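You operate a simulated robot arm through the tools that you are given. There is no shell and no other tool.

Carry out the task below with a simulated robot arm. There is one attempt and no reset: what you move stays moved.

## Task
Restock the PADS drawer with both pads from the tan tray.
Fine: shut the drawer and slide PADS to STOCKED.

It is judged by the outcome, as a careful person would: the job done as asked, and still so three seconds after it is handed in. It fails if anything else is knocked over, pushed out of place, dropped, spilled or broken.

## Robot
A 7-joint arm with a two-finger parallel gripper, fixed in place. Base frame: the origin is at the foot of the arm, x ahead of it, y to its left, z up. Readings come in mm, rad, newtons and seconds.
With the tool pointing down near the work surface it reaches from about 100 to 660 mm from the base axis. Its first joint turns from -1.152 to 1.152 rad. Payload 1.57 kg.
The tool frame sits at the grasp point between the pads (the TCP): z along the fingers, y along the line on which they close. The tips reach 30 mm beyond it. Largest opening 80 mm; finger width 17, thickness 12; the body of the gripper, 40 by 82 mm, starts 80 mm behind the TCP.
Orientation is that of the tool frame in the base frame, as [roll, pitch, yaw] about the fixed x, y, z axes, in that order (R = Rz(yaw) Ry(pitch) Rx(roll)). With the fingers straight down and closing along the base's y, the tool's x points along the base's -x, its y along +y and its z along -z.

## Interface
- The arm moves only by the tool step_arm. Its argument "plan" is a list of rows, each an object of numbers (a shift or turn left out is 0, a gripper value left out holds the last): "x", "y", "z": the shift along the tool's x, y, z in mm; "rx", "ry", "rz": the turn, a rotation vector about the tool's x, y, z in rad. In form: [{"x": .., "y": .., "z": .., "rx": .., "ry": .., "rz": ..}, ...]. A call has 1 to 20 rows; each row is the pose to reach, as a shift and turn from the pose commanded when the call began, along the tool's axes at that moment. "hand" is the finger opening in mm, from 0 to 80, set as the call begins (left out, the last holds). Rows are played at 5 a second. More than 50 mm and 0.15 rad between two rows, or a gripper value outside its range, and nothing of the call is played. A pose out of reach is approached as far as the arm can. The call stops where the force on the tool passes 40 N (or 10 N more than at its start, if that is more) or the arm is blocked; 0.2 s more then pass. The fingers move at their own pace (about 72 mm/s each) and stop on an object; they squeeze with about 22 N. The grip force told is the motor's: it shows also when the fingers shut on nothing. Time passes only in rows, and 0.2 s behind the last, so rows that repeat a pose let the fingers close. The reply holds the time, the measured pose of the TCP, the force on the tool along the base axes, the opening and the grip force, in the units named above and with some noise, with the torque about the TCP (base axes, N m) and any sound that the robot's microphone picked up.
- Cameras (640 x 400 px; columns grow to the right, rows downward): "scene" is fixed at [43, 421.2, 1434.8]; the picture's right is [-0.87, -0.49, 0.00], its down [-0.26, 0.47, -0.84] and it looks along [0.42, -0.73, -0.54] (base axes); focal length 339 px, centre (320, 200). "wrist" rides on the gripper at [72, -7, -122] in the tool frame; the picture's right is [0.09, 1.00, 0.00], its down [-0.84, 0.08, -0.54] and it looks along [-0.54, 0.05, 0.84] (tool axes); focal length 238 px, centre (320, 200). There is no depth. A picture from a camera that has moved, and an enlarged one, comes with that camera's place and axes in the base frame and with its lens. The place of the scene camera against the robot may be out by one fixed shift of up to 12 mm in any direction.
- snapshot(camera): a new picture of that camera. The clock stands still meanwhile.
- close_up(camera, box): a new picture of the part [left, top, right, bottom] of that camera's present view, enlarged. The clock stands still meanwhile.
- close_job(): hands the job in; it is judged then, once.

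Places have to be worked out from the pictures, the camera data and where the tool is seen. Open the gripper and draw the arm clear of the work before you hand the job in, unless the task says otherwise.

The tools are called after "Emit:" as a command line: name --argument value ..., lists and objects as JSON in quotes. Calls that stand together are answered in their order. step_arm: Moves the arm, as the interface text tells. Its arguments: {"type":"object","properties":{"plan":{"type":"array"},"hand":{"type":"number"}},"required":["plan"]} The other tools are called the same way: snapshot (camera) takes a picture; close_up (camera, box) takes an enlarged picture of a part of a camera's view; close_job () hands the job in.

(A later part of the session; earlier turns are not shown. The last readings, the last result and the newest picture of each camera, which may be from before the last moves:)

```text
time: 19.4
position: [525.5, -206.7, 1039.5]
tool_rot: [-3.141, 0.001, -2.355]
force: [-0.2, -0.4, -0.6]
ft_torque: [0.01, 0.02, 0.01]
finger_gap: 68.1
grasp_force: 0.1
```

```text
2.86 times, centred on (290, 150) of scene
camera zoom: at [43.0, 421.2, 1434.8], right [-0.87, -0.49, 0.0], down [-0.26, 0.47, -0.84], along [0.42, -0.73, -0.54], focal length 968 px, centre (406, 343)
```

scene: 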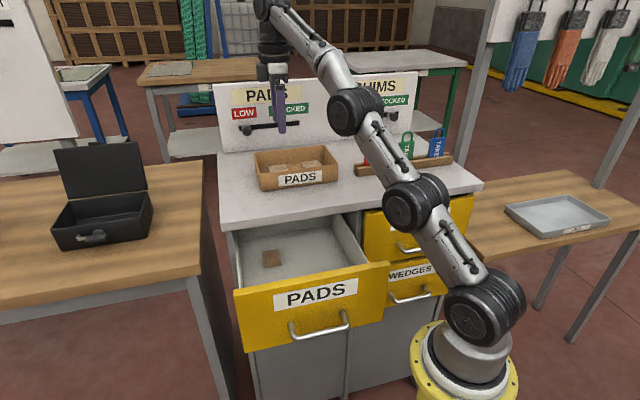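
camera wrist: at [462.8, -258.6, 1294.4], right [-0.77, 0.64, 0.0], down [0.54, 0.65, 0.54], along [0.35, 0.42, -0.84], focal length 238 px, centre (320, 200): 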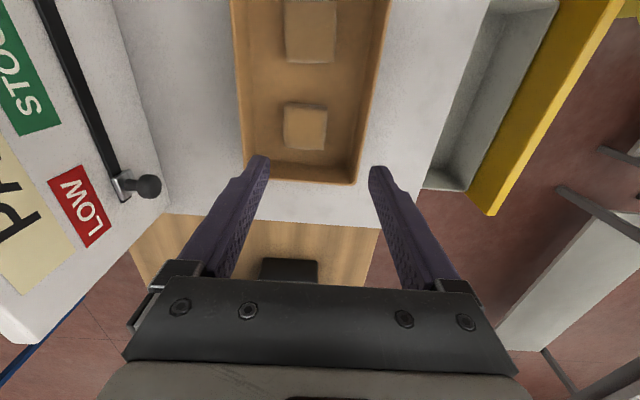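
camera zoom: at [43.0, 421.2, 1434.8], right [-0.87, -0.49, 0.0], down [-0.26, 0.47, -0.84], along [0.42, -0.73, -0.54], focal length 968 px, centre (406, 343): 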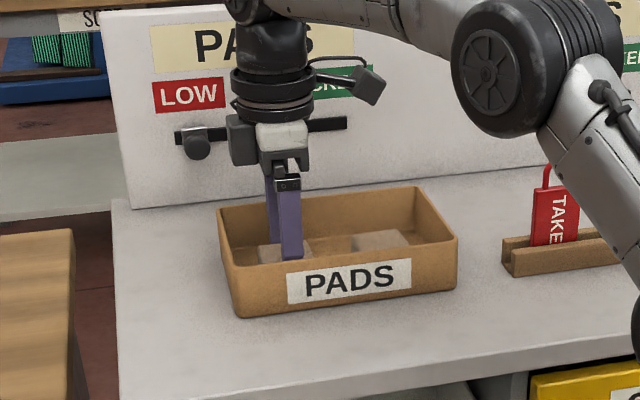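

The fingertips are about 17 mm below the pad's top on both sides. I close on the pad.

Emit:
step_arm --hand 0 --plan '[{"z": 0}, {"z": 0}, {"z": 0}, {"z": 0}]'

Emit:
close_up --camera "wrist" --box '[180, 0, 460, 220]'

```text
time: 20.4
position: [524.7, -207.1, 1038.5]
tool_rot: [3.141, -0.002, -2.356]
force: [0.3, -1.3, -0.1]
ft_torque: [0.03, 0.02, 0.02]
finger_gap: 48.3
grasp_force: 21.8
```

```text
1.82 times, centred on (320, 110) of wrist
camera zoom: at [479.3, -262.7, 1161.6], right [-0.77, 0.64, 0.0], down [0.54, 0.65, 0.54], along [0.35, 0.42, -0.84], focal length 433 px, centre (320, 364)
```

zoom: 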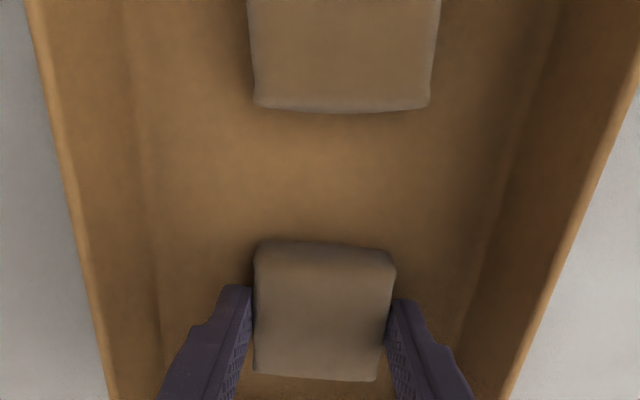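

The pad is held (48.3 mm gap, 22 N). I lift it clear of the tray and carry it over the open drawer.

Emit:
step_arm --plan '[{"z": -20}, {"z": -50}, {"z": -90}, {"x": -5, "y": 45, "z": -90}, {"x": -10, "y": 90, "z": -90}, {"x": -15, "y": 135, "z": -90}, {"x": -20, "y": 180, "z": -90}, {"x": -25, "y": 225, "z": -90}, {"x": -25, "y": 245, "z": -90}, {"x": -25, "y": 245, "z": -90}]'

Emit:
snapshot --camera "wrist"

Emit:
snapshot --camera "scene"

```text
time: 22.6
position: [369.8, -15.9, 1131.6]
tool_rot: [3.141, 0.0, -2.357]
force: [0.1, 0.1, -0.2]
ft_torque: [-0.01, 0.01, -0.02]
finger_gap: 48.3
grasp_force: 21.9
```

```text
taken
camera wrist: at [324.3, -72.0, 1252.9], right [-0.77, 0.64, 0.0], down [0.54, 0.65, 0.54], along [0.35, 0.42, -0.84], focal length 238 px, centre (320, 200)
```

wrist: 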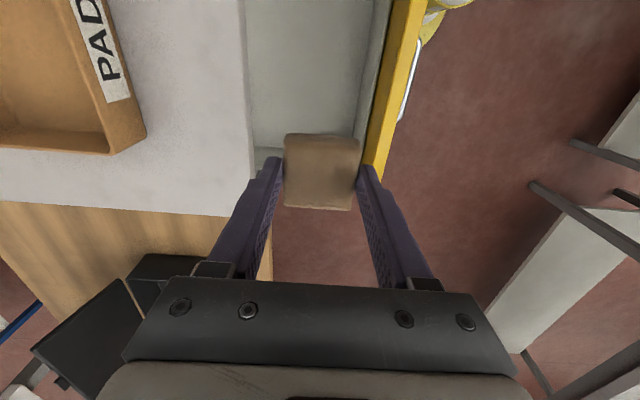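

```text
taken
```

scene: 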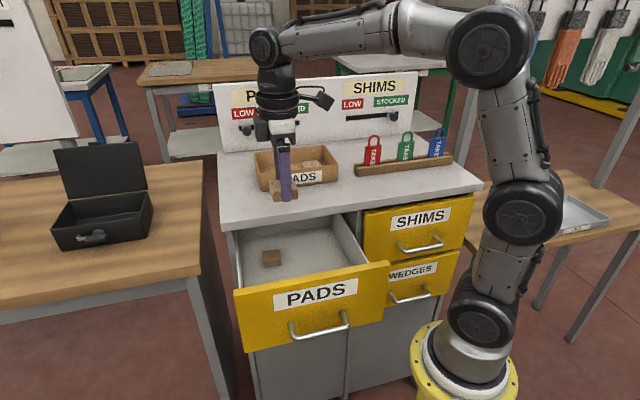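

The pad is held above the drawer. I lower to z≈1030 for a closer look at the drawer walls and floor before going in.

Emit:
close_up --camera "wrist" --box '[220, 0, 430, 190]'

Emit:
step_arm --plan '[{"z": 34}, {"z": 68}, {"z": 100}, {"z": 100}]'

Emit:
close_up --camera "wrist" --box '[180, 0, 480, 230]'

Emit:
snapshot --camera "scene"

```text
2.11 times, centred on (325, 95) of wrist
camera zoom: at [324.3, -72.0, 1252.9], right [-0.77, 0.64, 0.0], down [0.54, 0.65, 0.54], along [0.35, 0.42, -0.84], focal length 502 px, centre (310, 421)
```

zoom: 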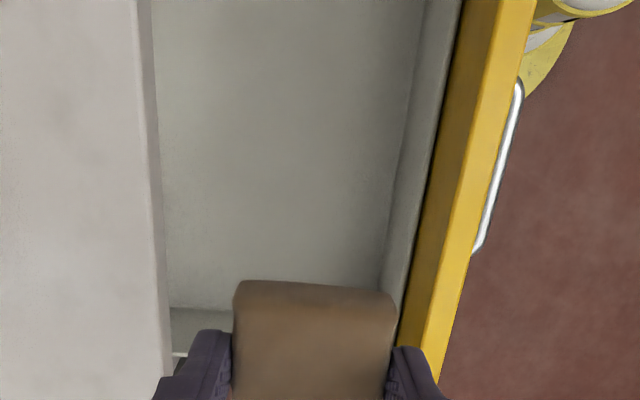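

```text
time: 23.6
position: [371.9, -13.0, 1028.6]
tool_rot: [3.142, 0.0, -2.355]
force: [-0.3, 0.0, 0.3]
ft_torque: [0.02, 0.0, 0.05]
finger_gap: 48.2
grasp_force: 22.0
```

```text
1.74 times, centred on (330, 115) of wrist
camera zoom: at [325.0, -69.9, 1151.9], right [-0.77, 0.64, 0.0], down [0.54, 0.65, 0.54], along [0.35, 0.42, -0.84], focal length 414 px, centre (303, 348)
```

zoom: 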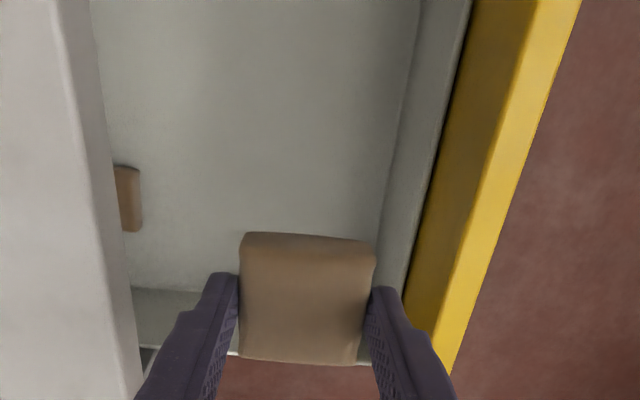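

```text
taken
```

scene: 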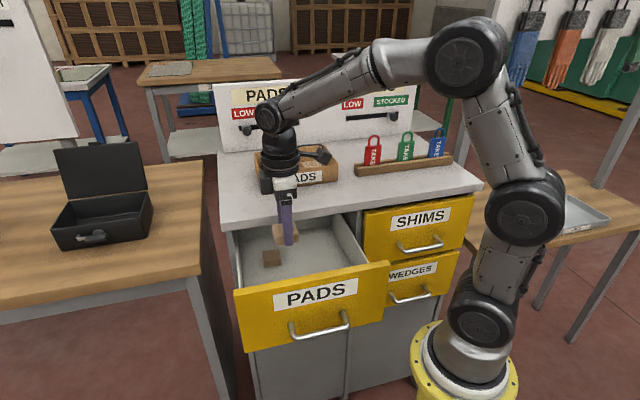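

Combining views, the drawer floor is near z≈812, its walls reach z≈907, and the left wall is at E≈346. The spot below (E≈254, N≈-272) is clear, so I lower to about 12 mm above the expected set-down height.

Emit:
step_arm --plan '[{"z": 35}, {"z": 70}, {"z": 105}, {"z": 140}, {"z": 160}, {"z": 171}, {"z": 171}]'

Emit:
close_up --camera "wrist" --box '[180, 0, 480, 230]'

Emit:
close_up --camera "scene" --box '[210, 190, 410, 350]'

```text
time: 25.2
position: [369.6, -16.3, 857.3]
tool_rot: [3.14, 0.001, -2.356]
force: [-0.2, -0.2, -0.2]
ft_torque: [0.0, 0.0, 0.03]
finger_gap: 48.5
grasp_force: 22.4
```

```text
1.74 times, centred on (330, 115) of wrist
camera zoom: at [324.3, -71.7, 979.3], right [-0.77, 0.64, 0.0], down [0.54, 0.65, 0.54], along [0.35, 0.42, -0.84], focal length 414 px, centre (303, 348)
```

zoom: 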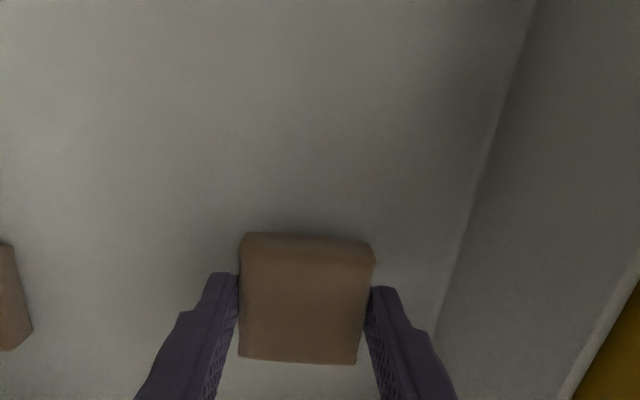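

```text
2.50 times, centred on (310, 270) of scene
camera zoom: at [43.0, 421.2, 1434.8], right [-0.87, -0.49, 0.0], down [-0.26, 0.47, -0.84], along [0.42, -0.73, -0.54], focal length 847 px, centre (345, 25)
```

zoom: 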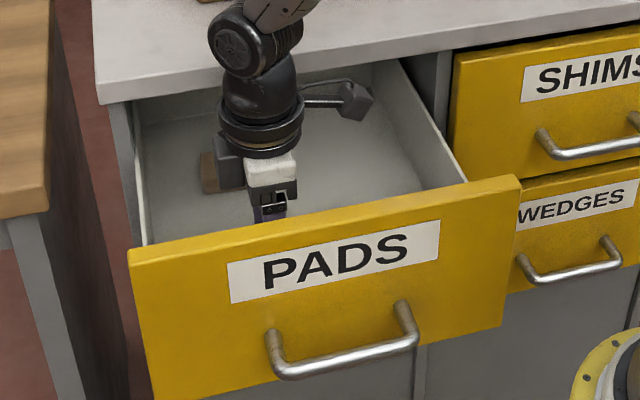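

No contact yet; the closer view suggests the floor is nearer z≈804, so set-down should be at TCP≈837. I lower a further 14 mm and read the force.

Emit:
step_arm --plan '[{"z": 6}, {"z": 11}, {"z": 14}, {"z": 14}]'

```text
time: 26.2
position: [370.4, -15.5, 843.5]
tool_rot: [-3.141, 0.0, -2.358]
force: [-1.1, -0.5, -0.2]
ft_torque: [-0.02, -0.02, 0.01]
finger_gap: 48.5
grasp_force: 22.0
```

No contact force yet, so I go down in small steps, watching the force.

Emit:
step_arm --plan '[{"z": 2}, {"z": 4}, {"z": 4}]'

Emit:
step_arm --plan '[{"z": 1.5}, {"z": 3}, {"z": 3}]'

```text
time: 27.0
position: [370.6, -16.2, 839.7]
tool_rot: [-3.14, -0.001, -2.356]
force: [-0.2, -0.2, -0.2]
ft_torque: [0.02, 0.01, 0.03]
finger_gap: 48.4
grasp_force: 21.7
```

```text
time: 27.8
position: [371.6, -15.3, 836.7]
tool_rot: [3.141, -0.001, -2.357]
force: [0.4, 0.1, -0.1]
ft_torque: [0.02, 0.01, 0.0]
finger_gap: 48.2
grasp_force: 22.1
```

Still free at z≈836.7; I keep going in small steps.

Emit:
step_arm --plan '[{"z": 1.5}, {"z": 3}, {"z": 3}]'

Emit:
close_up --camera "wrist" --box '[180, 0, 480, 230]'

```text
time: 28.6
position: [370.1, -14.8, 833.8]
tool_rot: [-3.141, 0.002, -2.357]
force: [-0.6, 1.0, -0.5]
ft_torque: [-0.02, 0.01, 0.0]
finger_gap: 48.2
grasp_force: 22.1
```

```text
1.74 times, centred on (330, 115) of wrist
camera zoom: at [325.2, -71.4, 956.4], right [-0.77, 0.64, 0.0], down [0.54, 0.65, 0.54], along [0.35, 0.42, -0.84], focal length 414 px, centre (303, 348)
```

zoom: 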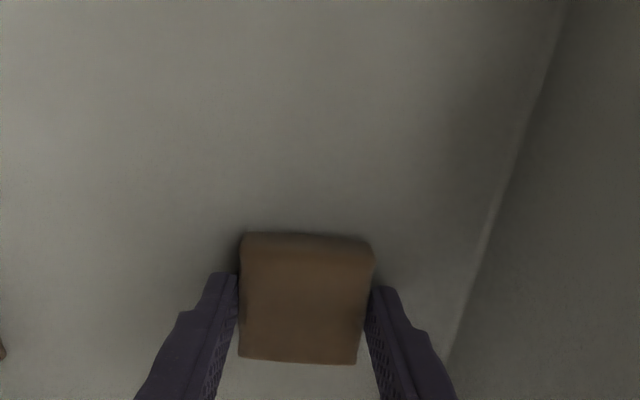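

No contact yet; the shadow under the pad shows a small gap and the floor now computes nearer z≈798. I continue lowering.

Emit:
step_arm --plan '[{"z": 1.5}, {"z": 3}, {"z": 3}]'

Emit:
step_arm --plan '[{"z": 1.5}, {"z": 2.5}, {"z": 2.5}]'

```text
time: 29.4
position: [373.2, -15.8, 830.9]
tool_rot: [-3.137, 0.005, -2.355]
force: [-4.5, -4.3, 23.5]
ft_torque: [-0.12, 0.31, 0.03]
finger_gap: 48.3
grasp_force: 22.0
```

```text
time: 30.2
position: [373.6, -16.0, 831.1]
tool_rot: [-3.136, 0.006, -2.358]
force: [0.7, 0.7, 33.0]
ft_torque: [0.1, 0.0, -0.02]
finger_gap: 48.3
grasp_force: 22.0
```

The pad touched the floor at TCP z≈831. I back off 2.5 mm to relieve the pressure, then open the fingers.

Emit:
step_arm --plan '[{"z": -2.5}, {"z": -2.5}]'

Emit:
step_arm --hand 64 --plan '[{"z": 0}, {"z": 0}, {"z": 0}]'

Emit:
close_up --camera "wrist" --box '[180, 0, 480, 230]'

```text
time: 30.8
position: [370.7, -16.7, 830.5]
tool_rot: [-3.14, 0.0, -2.356]
force: [6.8, 4.8, 10.4]
ft_torque: [0.18, -0.37, 0.1]
finger_gap: 48.4
grasp_force: 21.8
```

```text
time: 31.6
position: [370.6, -16.0, 831.9]
tool_rot: [-3.141, 0.0, -2.356]
force: [-0.4, 0.7, 0.2]
ft_torque: [-0.02, -0.02, -0.03]
finger_gap: 64.0
grasp_force: 0.0
```

```text
1.74 times, centred on (330, 115) of wrist
camera zoom: at [324.4, -71.6, 953.3], right [-0.77, 0.64, 0.0], down [0.54, 0.65, 0.54], along [0.35, 0.42, -0.84], focal length 414 px, centre (303, 348)
```

zoom: 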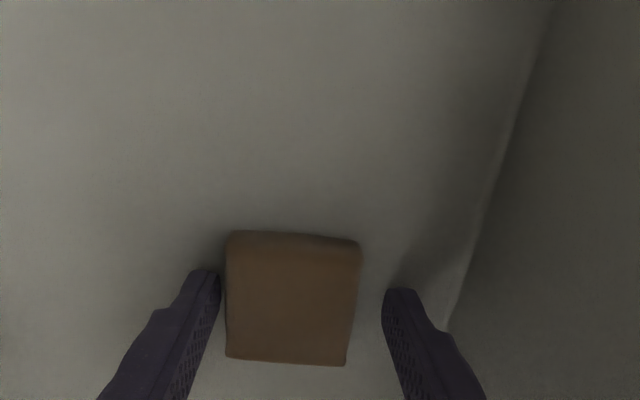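

Pad one is resting in the drawer, free of the fingers. I rise straight out and go over to pad R.

Emit:
step_arm --plan '[{"z": -10}, {"z": -35}, {"z": -80}, {"z": -125}, {"z": -170}, {"z": -215}, {"z": -260}, {"z": -295}, {"x": 19, "y": -41, "z": -295}, {"x": 38, "y": -82, "z": -295}, {"x": 57, "y": -123, "z": -295}, {"x": 76, "y": -164, "z": -295}, {"x": 95, "y": -205, "z": -295}, {"x": 115, "y": -244, "z": -295}, {"x": 115, "y": -244, "z": -295}]'

Emit:
snapshot --camera "wrist"

Emit:
snapshot --camera "scene"

```text
time: 34.8
position: [459.1, -271.8, 1126.4]
tool_rot: [-3.141, -0.001, -2.356]
force: [-0.4, 0.1, 1.1]
ft_torque: [-0.04, -0.03, 0.02]
finger_gap: 63.9
grasp_force: 0.1
```

```text
taken
camera wrist: at [413.7, -327.2, 1248.5], right [-0.77, 0.64, 0.0], down [0.54, 0.65, 0.54], along [0.35, 0.42, -0.84], focal length 238 px, centre (320, 200)
```

wrist: 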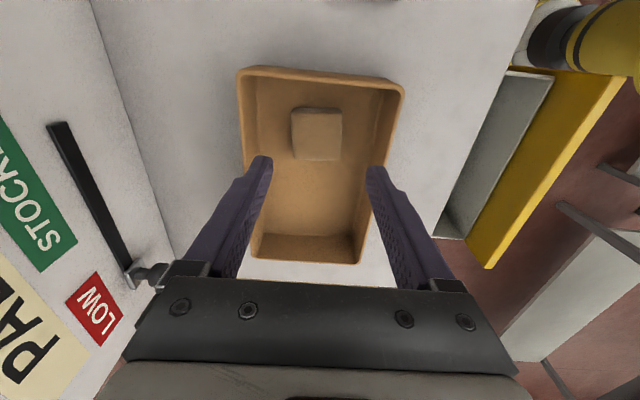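

```text
taken
```

scene: 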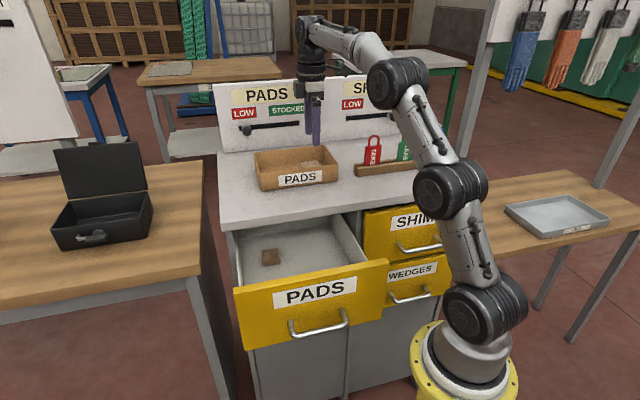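

Pad one is hidden behind the drawer front in the scene view as expected. I zoom on pad R to align.

Emit:
close_up --camera "wrist" --box '[220, 40, 420, 240]'

```text
2.00 times, centred on (320, 140) of wrist
camera zoom: at [413.7, -327.2, 1248.5], right [-0.77, 0.64, 0.0], down [0.54, 0.65, 0.54], along [0.35, 0.42, -0.84], focal length 477 px, centre (320, 320)
```

zoom: 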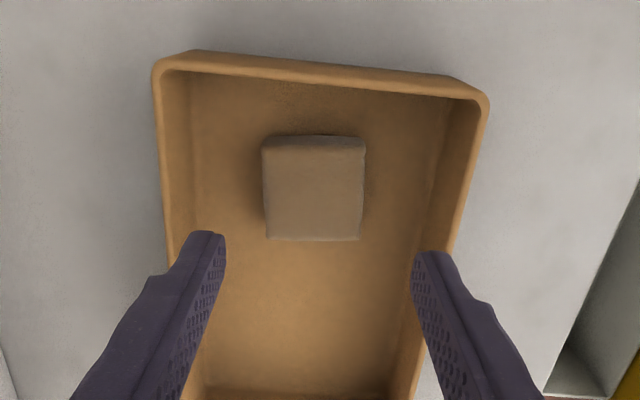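

Pad R is centred about 1 mm and 3 mm off, and turned about 5°. I correct for both and lower to z≈1039.

Emit:
step_arm --hand 68 --plan '[{"x": -1.3, "y": -3, "rz": -0.08}, {"x": -1.3, "y": -3, "z": 30, "rz": -0.08}, {"x": -1.3, "y": -3, "z": 55, "rz": -0.08}, {"x": -1.3, "y": -3, "z": 75, "rz": -0.08}, {"x": -1.3, "y": -3, "z": 87, "rz": -0.08}, {"x": -1.3, "y": -3, "z": 87, "rz": -0.08}]'

Emit:
close_up --camera "wrist" --box '[180, 0, 460, 220]'

```text
time: 36.2
position: [463.5, -271.0, 1037.3]
tool_rot: [-3.141, 0.0, -2.275]
force: [-0.4, 0.3, -1.1]
ft_torque: [-0.01, -0.03, 0.01]
finger_gap: 67.9
grasp_force: 0.2
```

```text
1.82 times, centred on (320, 110) of wrist
camera zoom: at [422.9, -330.1, 1160.4], right [-0.82, 0.58, 0.0], down [0.48, 0.69, 0.54], along [0.31, 0.44, -0.84], focal length 433 px, centre (320, 364)
```

zoom: 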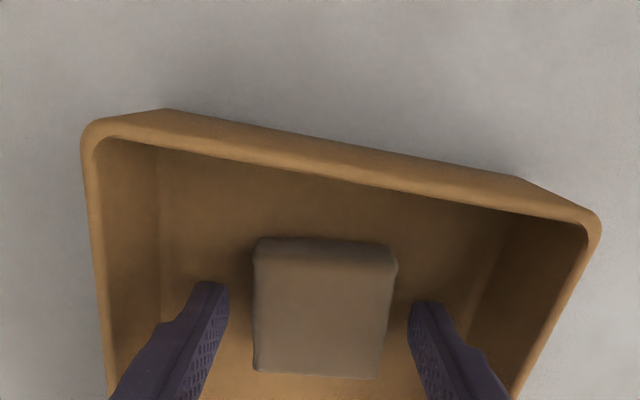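

Pad R sits squarely between the fingers, so I close on it.

Emit:
step_arm --hand 0 --plan '[{"z": 0}, {"z": 0}, {"z": 0}, {"z": 0}]'

Emit:
close_up --camera "wrist" --box '[180, 0, 460, 220]'

```text
time: 37.2
position: [464.7, -271.2, 1037.5]
tool_rot: [-3.141, 0.0, -2.277]
force: [-0.4, 0.6, -0.3]
ft_torque: [0.0, -0.01, 0.04]
finger_gap: 48.5
grasp_force: 21.7
```

```text
1.82 times, centred on (320, 110) of wrist
camera zoom: at [422.9, -330.2, 1160.5], right [-0.82, 0.58, 0.0], down [0.48, 0.69, 0.54], along [0.31, 0.44, -0.84], focal length 433 px, centre (320, 364)
```

zoom: 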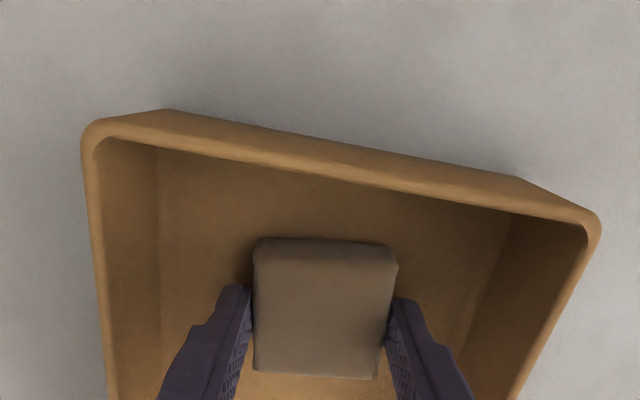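

Pad R is held. I lift, straighten the yaw back to 45°, and carry it over the drawer at E≈166, beside pad one.

Emit:
step_arm --plan '[{"z": -20}, {"z": -50}, {"z": -90}, {"x": -8, "y": 40, "z": -90, "rz": 0.014}, {"x": -16.5, "y": 80.6, "z": -90, "rz": 0.027}, {"x": -24.8, "y": 120.9, "z": -90, "rz": 0.04}, {"x": -33, "y": 161.2, "z": -90, "rz": 0.054}, {"x": -41.3, "y": 201.5, "z": -90, "rz": 0.067}, {"x": -49.5, "y": 241.8, "z": -90, "rz": 0.08}, {"x": -49.5, "y": 241.8, "z": -90, "rz": 0.08}]'

Emit:
snapshot --camera "wrist"

Emit:
snapshot --camera "scene"

```text
time: 39.4
position: [312.1, -77.3, 1128.1]
tool_rot: [-3.141, -0.001, -2.356]
force: [0.1, 0.2, 0.7]
ft_torque: [0.01, -0.02, 0.0]
finger_gap: 48.6
grasp_force: 22.0
```

```text
taken
camera wrist: at [265.7, -132.4, 1250.5], right [-0.77, 0.64, 0.0], down [0.54, 0.65, 0.54], along [0.35, 0.42, -0.84], focal length 238 px, centre (320, 200)
```

wrist: 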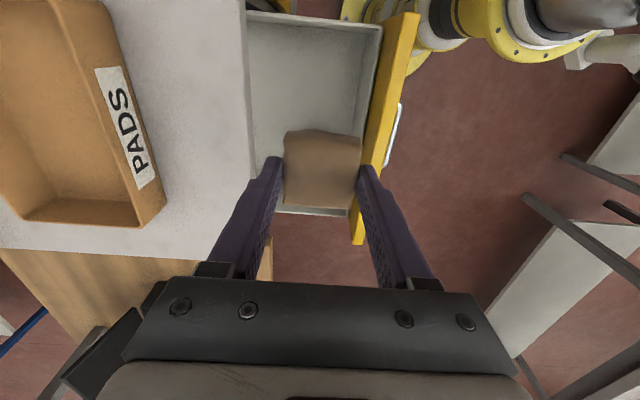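

```text
taken
```

scene: 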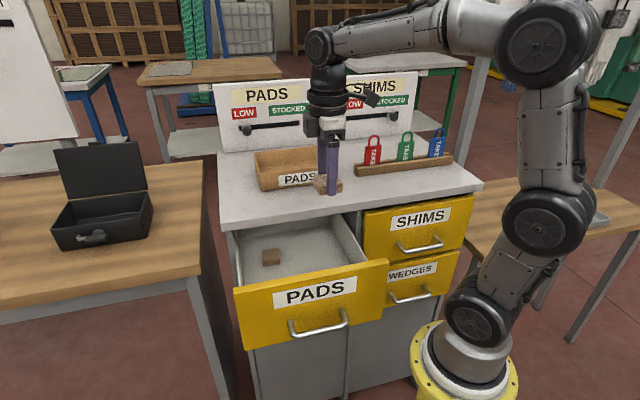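

The tray is empty and pad R is held over a free spot (E≈166, N≈-275) with pad one off to the +E side. I lower it to just above the floor.

Emit:
step_arm --plan '[{"z": 40}, {"z": 80}, {"z": 120}, {"z": 160}, {"z": 200}, {"z": 235}, {"z": 265}, {"z": 283}, {"z": 290}, {"z": 290}]'

Emit:
close_up --camera "wrist" --box '[160, 0, 480, 260]'

Emit:
close_up --camera "scene" --box '[210, 160, 430, 350]'

```text
time: 41.6
position: [313.6, -77.1, 839.2]
tool_rot: [3.141, 0.001, -2.354]
force: [-0.7, -0.3, -0.5]
ft_torque: [0.01, 0.0, 0.03]
finger_gap: 48.2
grasp_force: 22.1
```

```text
1.54 times, centred on (320, 130) of wrist
camera zoom: at [267.0, -131.9, 961.3], right [-0.77, 0.64, 0.0], down [0.54, 0.65, 0.54], along [0.35, 0.42, -0.84], focal length 367 px, centre (320, 308)
```

zoom: 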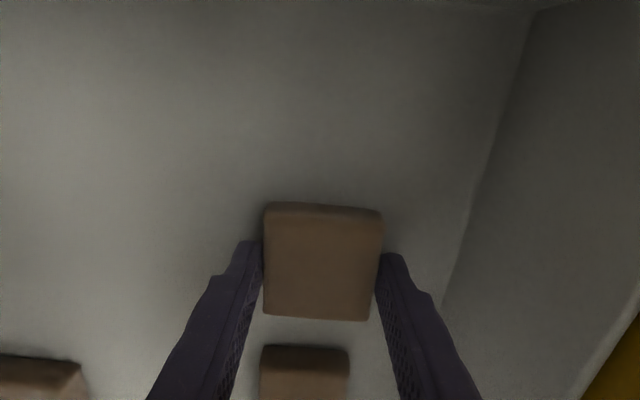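

```text
2.11 times, centred on (320, 255) of scene
camera zoom: at [43.0, 421.2, 1434.8], right [-0.87, -0.49, 0.0], down [-0.26, 0.47, -0.84], along [0.42, -0.73, -0.54], focal length 713 px, centre (320, 84)
```

zoom: 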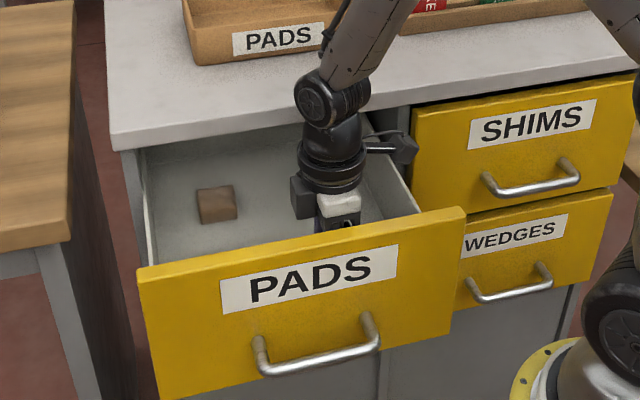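

All three pads show in the drawer and the new one hovers just above the floor. I lower the last few millimetres in small steps.

Emit:
step_arm --plan '[{"z": 3}, {"z": 6}, {"z": 6}]'

Emit:
step_arm --plan '[{"z": 1}, {"z": 2}, {"z": 2}]'

```text
time: 42.4
position: [312.4, -76.9, 832.9]
tool_rot: [-3.141, 0.0, -2.356]
force: [0.5, -0.4, -0.1]
ft_torque: [0.0, -0.02, 0.0]
finger_gap: 48.7
grasp_force: 22.1
```

```text
time: 43.2
position: [314.5, -76.9, 831.5]
tool_rot: [-3.139, 0.003, -2.357]
force: [-2.2, -1.8, 17.6]
ft_torque: [0.0, 0.2, 0.01]
finger_gap: 48.5
grasp_force: 21.9
```

Contact at about z=831.5 (17.6 N). I ease up 1 mm and open the fingers.

Emit:
step_arm --plan '[{"z": -1}, {"z": -1}]'

Emit:
step_arm --hand 64 --plan '[{"z": 0}, {"z": 0}, {"z": 0}]'

Emit:
close_up --camera "wrist" --box '[160, 0, 480, 260]'

```text
time: 43.8
position: [312.7, -77.0, 831.4]
tool_rot: [3.14, -0.001, -2.356]
force: [2.8, 2.8, 5.1]
ft_torque: [0.11, -0.12, 0.0]
finger_gap: 48.5
grasp_force: 22.0
```

```text
time: 44.6
position: [314.5, -77.0, 832.5]
tool_rot: [3.141, 0.002, -2.357]
force: [0.4, 1.0, 0.5]
ft_torque: [0.0, 0.05, -0.01]
finger_gap: 64.0
grasp_force: 0.0
```

```text
1.54 times, centred on (320, 130) of wrist
camera zoom: at [266.8, -132.3, 954.1], right [-0.77, 0.64, 0.0], down [0.54, 0.65, 0.54], along [0.35, 0.42, -0.84], focal length 367 px, centre (320, 308)
```

zoom: 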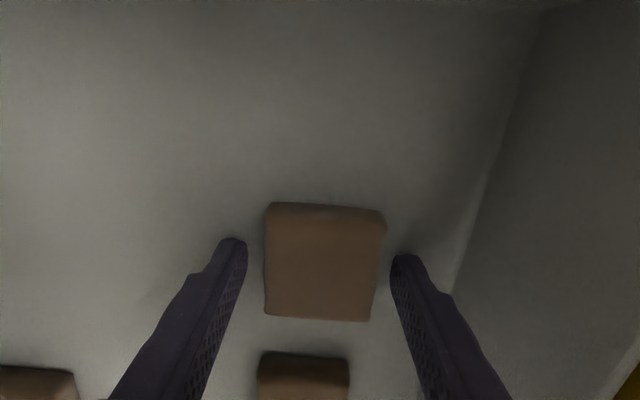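

Pad two is down and free. I lift straight out of the drawer and move to in front of it, staying high.

Emit:
step_arm --plan '[{"z": -10}, {"z": -35}, {"z": -80}, {"z": -125}, {"z": -170}, {"z": -215}, {"z": -260}, {"z": -295}, {"x": -15, "y": 39, "z": -295}, {"x": -30, "y": 78, "z": -295}, {"x": -45, "y": 117, "z": -295}, {"x": -45, "y": 156, "z": -295}, {"x": -45, "y": 156, "z": -295}]'

Emit:
snapshot --camera "wrist"

Emit:
snapshot --camera "scene"

```text
time: 47.4
position: [233.2, 66.1, 1126.6]
tool_rot: [-3.14, 0.0, -2.357]
force: [0.5, -0.2, 0.5]
ft_torque: [-0.04, 0.03, 0.01]
finger_gap: 64.0
grasp_force: 0.0
```

```text
taken
camera wrist: at [187.3, 10.7, 1248.6], right [-0.77, 0.64, 0.0], down [0.54, 0.65, 0.54], along [0.35, 0.42, -0.84], focal length 238 px, centre (320, 200)
```

wrist: 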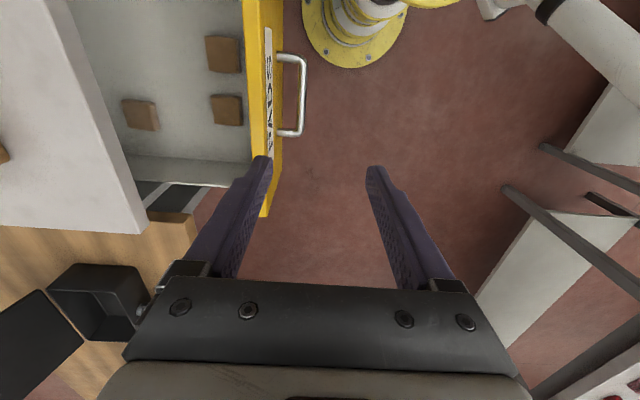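

```text
taken
```

scene: 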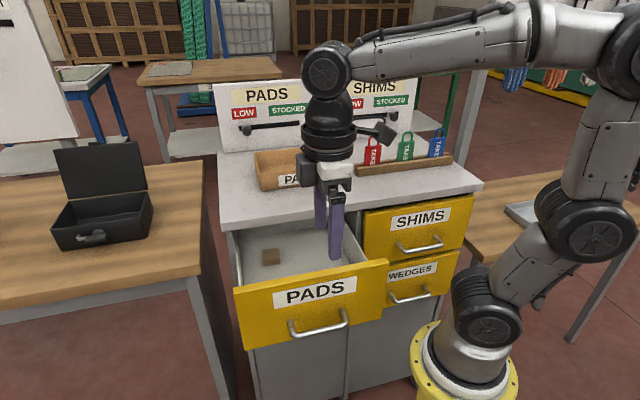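

All three pads are visible inside the drawer. I close the fingers, tilt 30° towards the drawer face and lower to push height (TCP z≈920), still ~35 mm clear of the face.

Emit:
step_arm --hand 0 --plan '[{"z": 0}, {"z": 20, "rx": 0.1309}, {"z": 60, "rx": 0.2618}, {"z": 100, "rx": 0.3927}, {"z": 140, "rx": 0.5236}, {"z": 180, "rx": 0.5236}, {"z": 206, "rx": 0.5236}, {"z": 206, "rx": 0.5236}]'

Emit:
snapshot --camera "wrist"

Emit:
close_up --camera "scene" --box '[210, 160, 430, 350]'

```text
time: 49.2
position: [234.2, 65.5, 918.8]
tool_rot: [-2.616, 0.0, -2.358]
force: [0.2, 0.8, 0.5]
ft_torque: [0.03, 0.01, 0.01]
finger_gap: 0.3
grasp_force: 21.2
```

```text
taken
camera wrist: at [144.9, 53.8, 1027.5], right [-0.67, 0.54, -0.5], down [0.35, 0.83, 0.43], along [0.65, 0.12, -0.75], focal length 238 px, centre (320, 200)
```

wrist: 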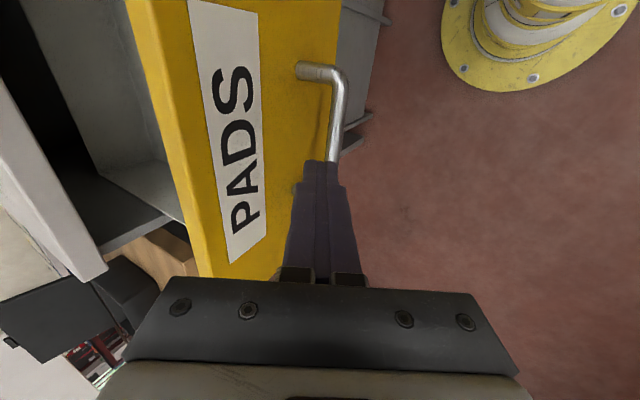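

```text
2.11 times, centred on (320, 255) of scene
camera zoom: at [43.0, 421.2, 1434.8], right [-0.87, -0.49, 0.0], down [-0.26, 0.47, -0.84], along [0.42, -0.73, -0.54], focal length 713 px, centre (320, 84)
```

zoom: 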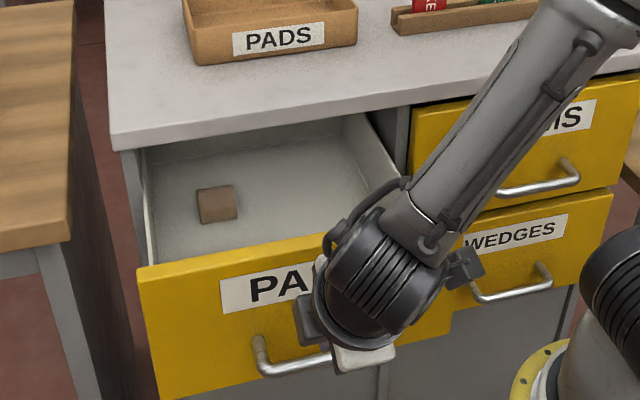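

The closed fingertips will meet the face just above the handle, clear of it. I push straight inward along the drawer axis for 150 mm.

Emit:
step_arm --plan '[{"y": -13, "z": 7.5}, {"y": -26, "z": 15}, {"y": -36.4, "z": 21}, {"y": -46.8, "z": 27}, {"y": -57.2, "z": 33}, {"y": -67.5, "z": 39}, {"y": -77.9, "z": 45}, {"y": -88.3, "z": 51}, {"y": -98.7, "z": 57}, {"y": -109.1, "z": 63}, {"y": -119.5, "z": 69}, {"y": -129.9, "z": 75}]'

Emit:
snapshot --camera "wrist"

Emit:
close_up --camera "scene" --box '[210, 160, 430, 350]'

```text
time: 51.8
position: [340.2, -41.1, 920.2]
tool_rot: [-2.618, 0.0, -2.355]
force: [-0.6, -0.2, -0.2]
ft_torque: [-0.02, 0.0, 0.04]
finger_gap: 0.1
grasp_force: 21.3
```

```text
taken
camera wrist: at [250.9, -52.9, 1029.8], right [-0.68, 0.54, -0.5], down [0.35, 0.83, 0.43], along [0.65, 0.12, -0.75], focal length 238 px, centre (320, 200)
```

wrist: 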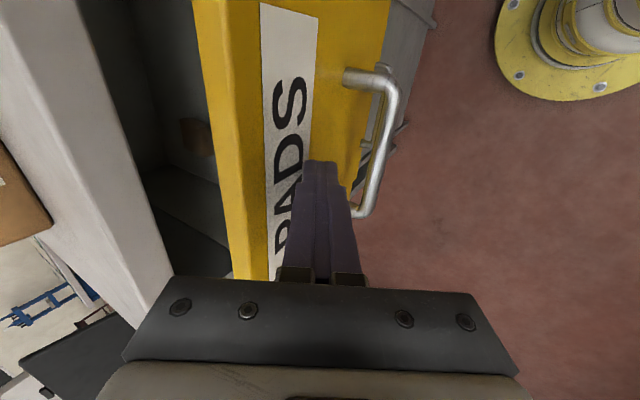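

```text
2.11 times, centred on (320, 255) of scene
camera zoom: at [43.0, 421.2, 1434.8], right [-0.87, -0.49, 0.0], down [-0.26, 0.47, -0.84], along [0.42, -0.73, -0.54], focal length 713 px, centre (320, 84)
```

zoom: 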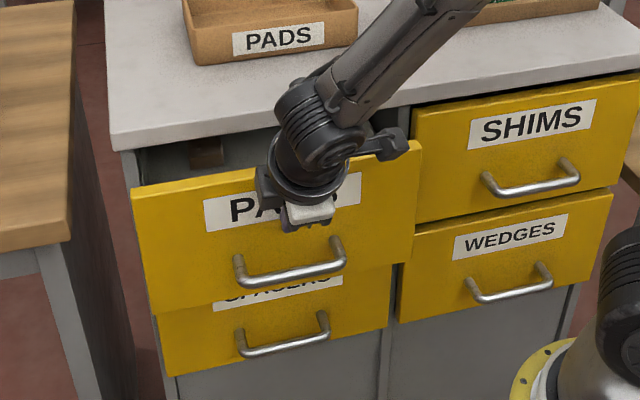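

The drawer follows smoothly with about 55 mm left. I continue more slowly, and expect the force to rise when it seats.

Emit:
step_arm --plan '[{"y": -7, "z": 4}, {"y": -13.9, "z": 8}, {"y": -20.8, "z": 12}, {"y": -27.7, "z": 16}, {"y": -34.6, "z": 20}, {"y": -39, "z": 22.5}, {"y": -43.3, "z": 25}]'

Emit:
snapshot --camera "wrist"

Emit:
close_up --camera "scene" --box '[210, 160, 430, 350]'

```text
time: 53.4
position: [377.0, -75.6, 920.7]
tool_rot: [-2.618, 0.001, -2.357]
force: [-0.7, 1.5, -0.1]
ft_torque: [0.03, 0.01, 0.02]
finger_gap: 0.2
grasp_force: 21.3
```

```text
taken
camera wrist: at [287.0, -88.3, 1030.4], right [-0.67, 0.54, -0.5], down [0.35, 0.83, 0.43], along [0.65, 0.12, -0.75], focal length 238 px, centre (320, 200)
```

wrist: 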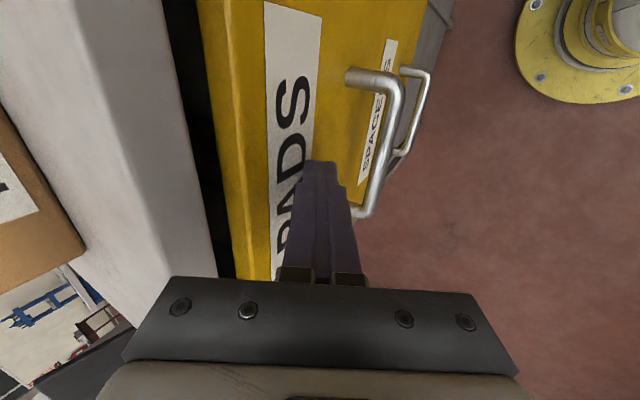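

```text
2.11 times, centred on (320, 255) of scene
camera zoom: at [43.0, 421.2, 1434.8], right [-0.87, -0.49, 0.0], down [-0.26, 0.47, -0.84], along [0.42, -0.73, -0.54], focal length 713 px, centre (320, 84)
```

zoom: 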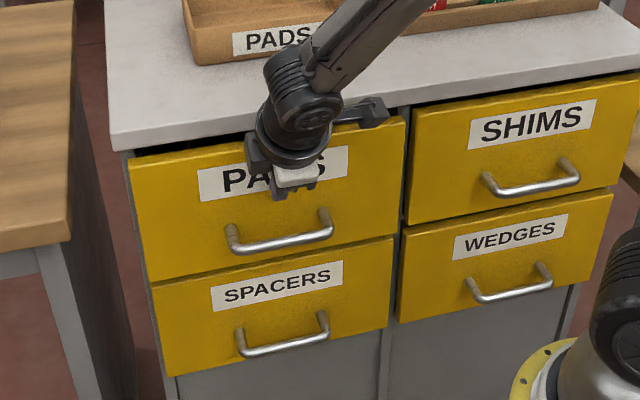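

Only a few millimetres remain. I push gently in 2 mm steps until it seats.

Emit:
step_arm --plan '[{"y": -1.7, "z": 1}, {"y": -3.5, "z": 2}, {"y": -5.2, "z": 3}, {"y": -5.2, "z": 3}]'

Emit:
step_arm --plan '[{"y": -1.3, "z": 0.75}, {"y": -2.6, "z": 1.5}, {"y": -2.6, "z": 1.5}]'

Emit:
close_up --camera "scene" --box '[210, 180, 410, 350]'

```text
time: 54.4
position: [380.4, -80.4, 920.8]
tool_rot: [-2.616, -0.001, -2.356]
force: [0.0, 0.0, 0.0]
ft_torque: [0.0, -0.01, -0.02]
finger_gap: 0.0
grasp_force: 21.2
```

```text
time: 55.2
position: [382.3, -82.6, 921.2]
tool_rot: [-2.619, -0.001, -2.357]
force: [-9.1, 6.2, 5.4]
ft_torque: [0.07, 0.07, 0.01]
finger_gap: 0.0
grasp_force: 21.2
```

```text
2.35 times, centred on (310, 265) of scene
camera zoom: at [42.7, 421.4, 1434.8], right [-0.87, -0.49, 0.0], down [-0.26, 0.47, -0.84], along [0.42, -0.73, -0.54], focal length 797 px, centre (344, 47)
```

zoom: 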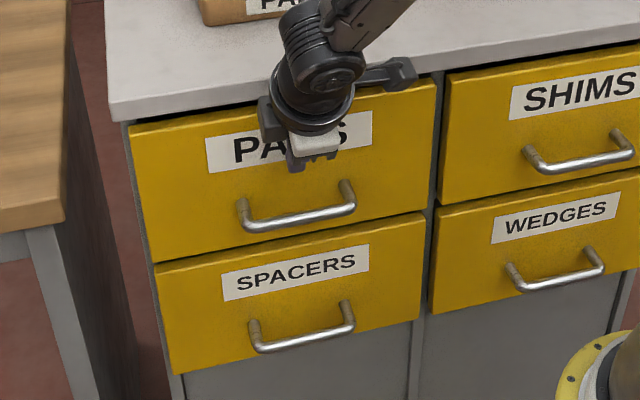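

About 11 N of resistance now; I push a little more to confirm the drawer is against its stop.

Emit:
step_arm --plan '[{"y": -0.9, "z": 0.5}, {"y": -1.7, "z": 1}, {"y": -1.7, "z": 1}]'

Emit:
close_up --camera "wrist" --box '[140, 0, 460, 290]'

```text
time: 55.8
position: [382.0, -82.3, 919.6]
tool_rot: [-2.62, 0.0, -2.356]
force: [-13.8, 10.7, 10.8]
ft_torque: [-0.03, 0.09, -0.05]
finger_gap: 0.1
grasp_force: 21.1
stopped in row 3: the force on the tool passed its limit at 43 N (the readings are from after the stop); the commanded pose is now the measured one
```

```text
1.38 times, centred on (300, 145) of wrist
camera zoom: at [292.6, -94.4, 1029.7], right [-0.67, 0.55, -0.5], down [0.35, 0.83, 0.43], along [0.65, 0.12, -0.75], focal length 329 px, centre (348, 276)
```

zoom: 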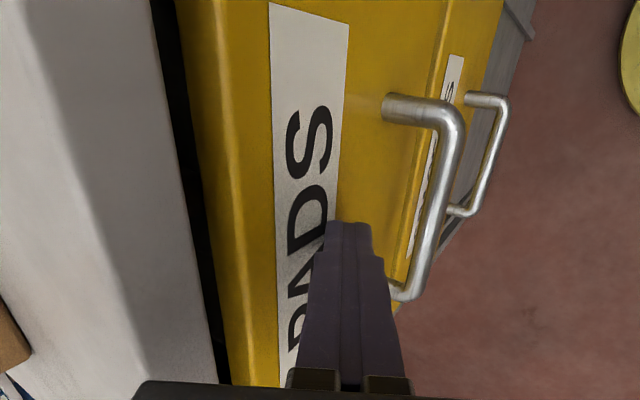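

The drawer is firmly shut against its stop. I back off 60 mm, rise above the table and straighten the tool, then check the scene.

Emit:
step_arm --plan '[{"y": 26, "z": -15}, {"y": 52, "z": -30}, {"y": 31, "z": -66.4}, {"y": 10, "z": -102.8, "rx": -0.1309}, {"y": -11, "z": -139.2, "rx": -0.2618}, {"y": -32, "z": -175.6, "rx": -0.3927}, {"y": -53, "z": -212, "rx": -0.5236}, {"y": -58, "z": -220.5, "rx": -0.5236}, {"y": -58, "z": -220.5, "rx": -0.5236}]'

Emit:
snapshot --camera "scene"

Emit:
close_up --camera "scene" --box '[210, 180, 470, 350]'

Emit:
close_up --camera "scene" --box '[210, 70, 350, 200]'

```text
time: 57.8
position: [341.7, -41.5, 1140.2]
tool_rot: [3.14, 0.002, -2.356]
force: [-0.1, 0.8, -0.1]
ft_torque: [0.01, 0.0, 0.02]
finger_gap: 0.0
grasp_force: 21.2
```

```text
taken
```

scene: 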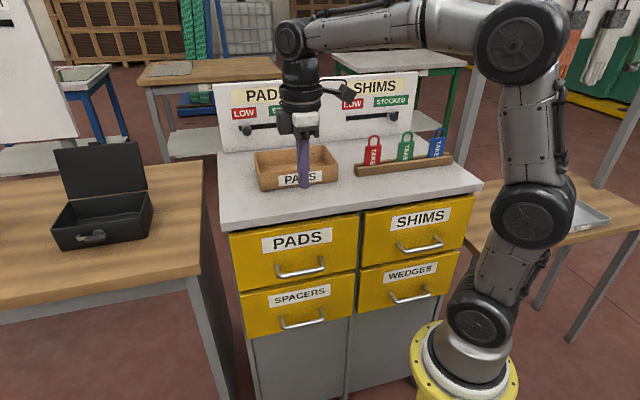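

```text
2.35 times, centred on (340, 265) of scene
camera zoom: at [43.0, 421.2, 1434.8], right [-0.87, -0.49, 0.0], down [-0.26, 0.47, -0.84], along [0.42, -0.73, -0.54], focal length 797 px, centre (273, 47)
```

zoom: 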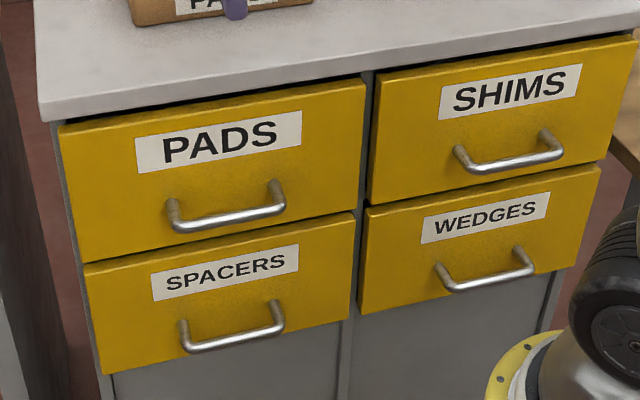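

```text
3.08 times, centred on (280, 135) of scene
camera zoom: at [43.0, 421.2, 1434.8], right [-0.87, -0.49, 0.0], down [-0.26, 0.47, -0.84], along [0.42, -0.73, -0.54], focal length 1042 px, centre (443, 400)
```

zoom: 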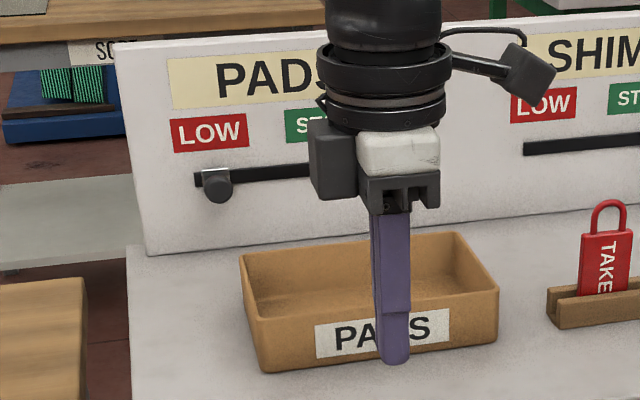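

The PADS drawer is flush with its neighbours. Next I turn the tool 90° so the fingers close along the slider's direction, moving towards the LOW side at safe height.

Emit:
step_arm --hand 44 --plan '[{"x": -6, "y": -5, "rz": 0.131}, {"x": -12, "y": -10, "rz": 0.262}, {"x": -18, "y": -15, "rz": 0.393}, {"x": -24, "y": -20, "rz": 0.524}, {"x": -30, "y": -25, "rz": 0.655}, {"x": -36, "y": -30, "rz": 0.785}, {"x": -42, "y": -35, "rz": 0.916}, {"x": -48, "y": -40, "rz": 1.047}, {"x": -54, "y": -45, "rz": 1.178}, {"x": -60, "y": -50, "rz": 1.309}, {"x": -66, "y": -55, "rz": 1.44}, {"x": -72, "y": -59, "rz": 1.571}, {"x": -72, "y": -59, "rz": 1.571}]'

Emit:
snapshot --camera "wrist"

Emit:
snapshot --camera "scene"

```text
time: 60.6
position: [432.8, -31.6, 1139.2]
tool_rot: [3.138, -0.001, 2.355]
force: [0.6, -0.3, -0.1]
ft_torque: [0.02, 0.05, 0.03]
finger_gap: 43.6
grasp_force: 0.1
```

```text
taken
camera wrist: at [377.5, 14.2, 1262.7], right [0.64, 0.77, 0.0], down [0.65, -0.54, 0.54], along [0.42, -0.35, -0.84], focal length 238 px, centre (320, 200)
```

wrist: 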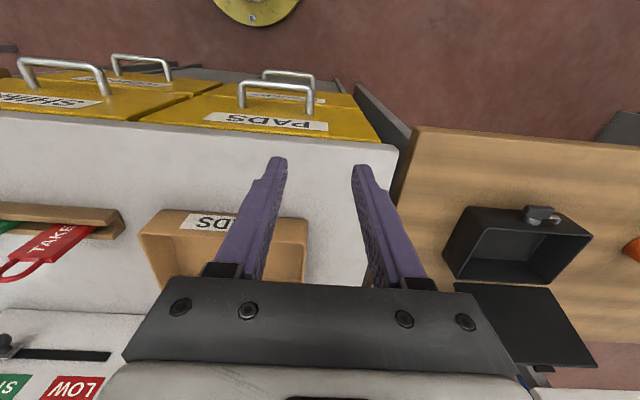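

```text
taken
```

scene: 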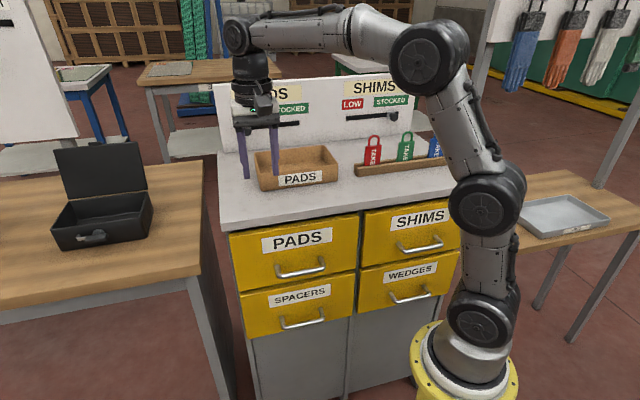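

The tool is turned. Now I tilt it 45° towards the panel while moving over the tray, staying well above its rim, to look at the slider knob directly.

Emit:
step_arm --plan '[{"x": -29, "z": -4, "ry": -0.1309}, {"x": -58, "z": -8, "ry": -0.2618}, {"x": -87, "z": -11, "ry": -0.3927}, {"x": -116, "z": -11, "ry": -0.5236}, {"x": -145, "z": -11, "ry": -0.6545}, {"x": -172, "z": -11, "ry": -0.7854}, {"x": -172, "z": -11, "ry": -0.7854}]'

Emit:
snapshot --camera "wrist"

Emit:
snapshot --camera "scene"

```text
time: 62.2
position: [557.7, -154.1, 1151.4]
tool_rot: [3.14, 0.784, 2.355]
force: [0.5, 0.2, 0.6]
ft_torque: [0.02, -0.04, -0.01]
finger_gap: 44.2
grasp_force: 0.0
```

```text
taken
camera wrist: at [454.5, -62.8, 1186.2], right [0.66, 0.75, -0.06], down [0.2, -0.09, 0.98], along [0.73, -0.65, -0.21], focal length 238 px, centre (320, 200)
```

wrist: 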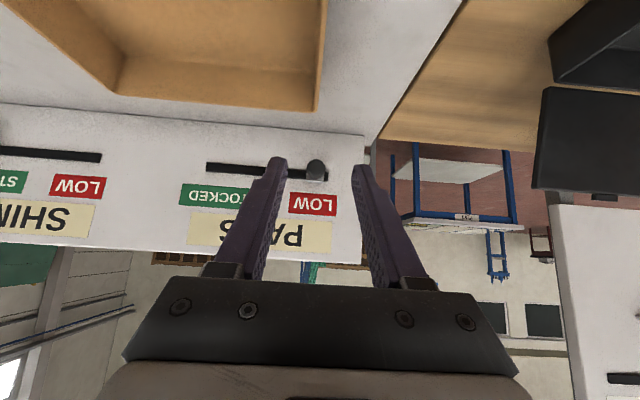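

```text
taken
```

scene: 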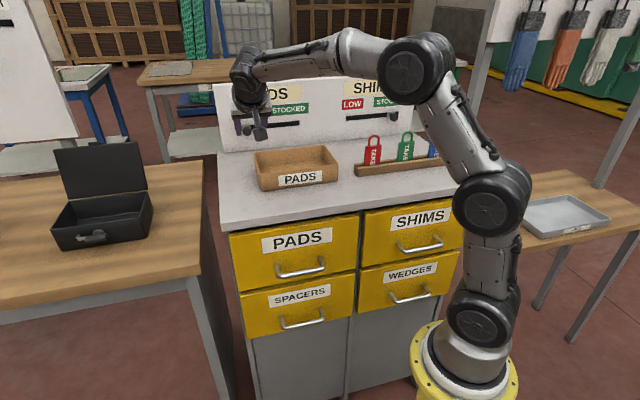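

The knob shows right between the fingers (image is upside-down). I enlarge to measure the knob and slot.

Emit:
close_up --camera "wrist" --box '[180, 110, 400, 260]'

Emit:
close_up --camera "scene" --box '[210, 60, 350, 200]'

```text
2.67 times, centred on (290, 185) of wrist
camera zoom: at [454.5, -62.8, 1186.2], right [0.66, 0.75, -0.06], down [0.2, -0.09, 0.98], along [0.73, -0.65, -0.21], focal length 636 px, centre (400, 240)
```

zoom: 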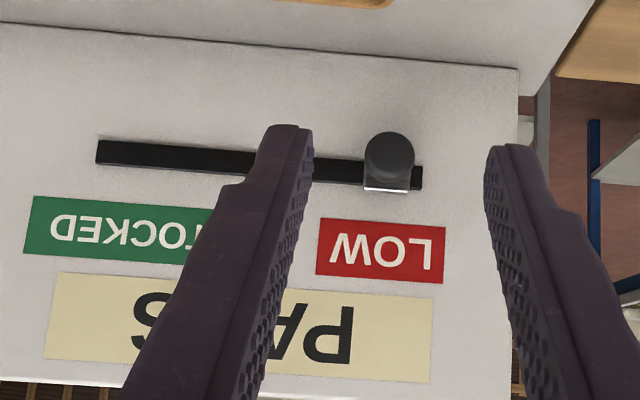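

```text
2.86 times, centred on (280, 130) of scene
camera zoom: at [43.0, 421.2, 1434.8], right [-0.87, -0.49, 0.0], down [-0.26, 0.47, -0.84], along [0.42, -0.73, -0.54], focal length 968 px, centre (434, 400)
```

zoom: 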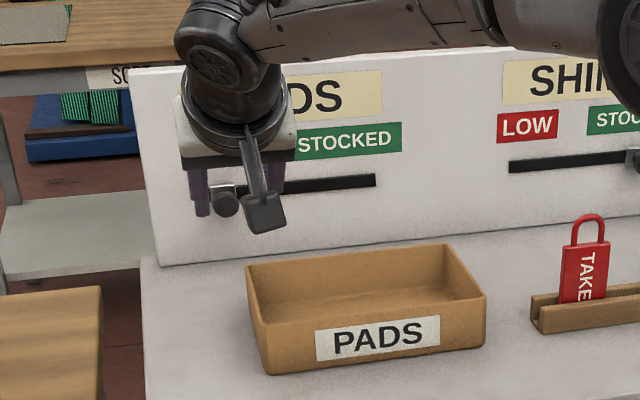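

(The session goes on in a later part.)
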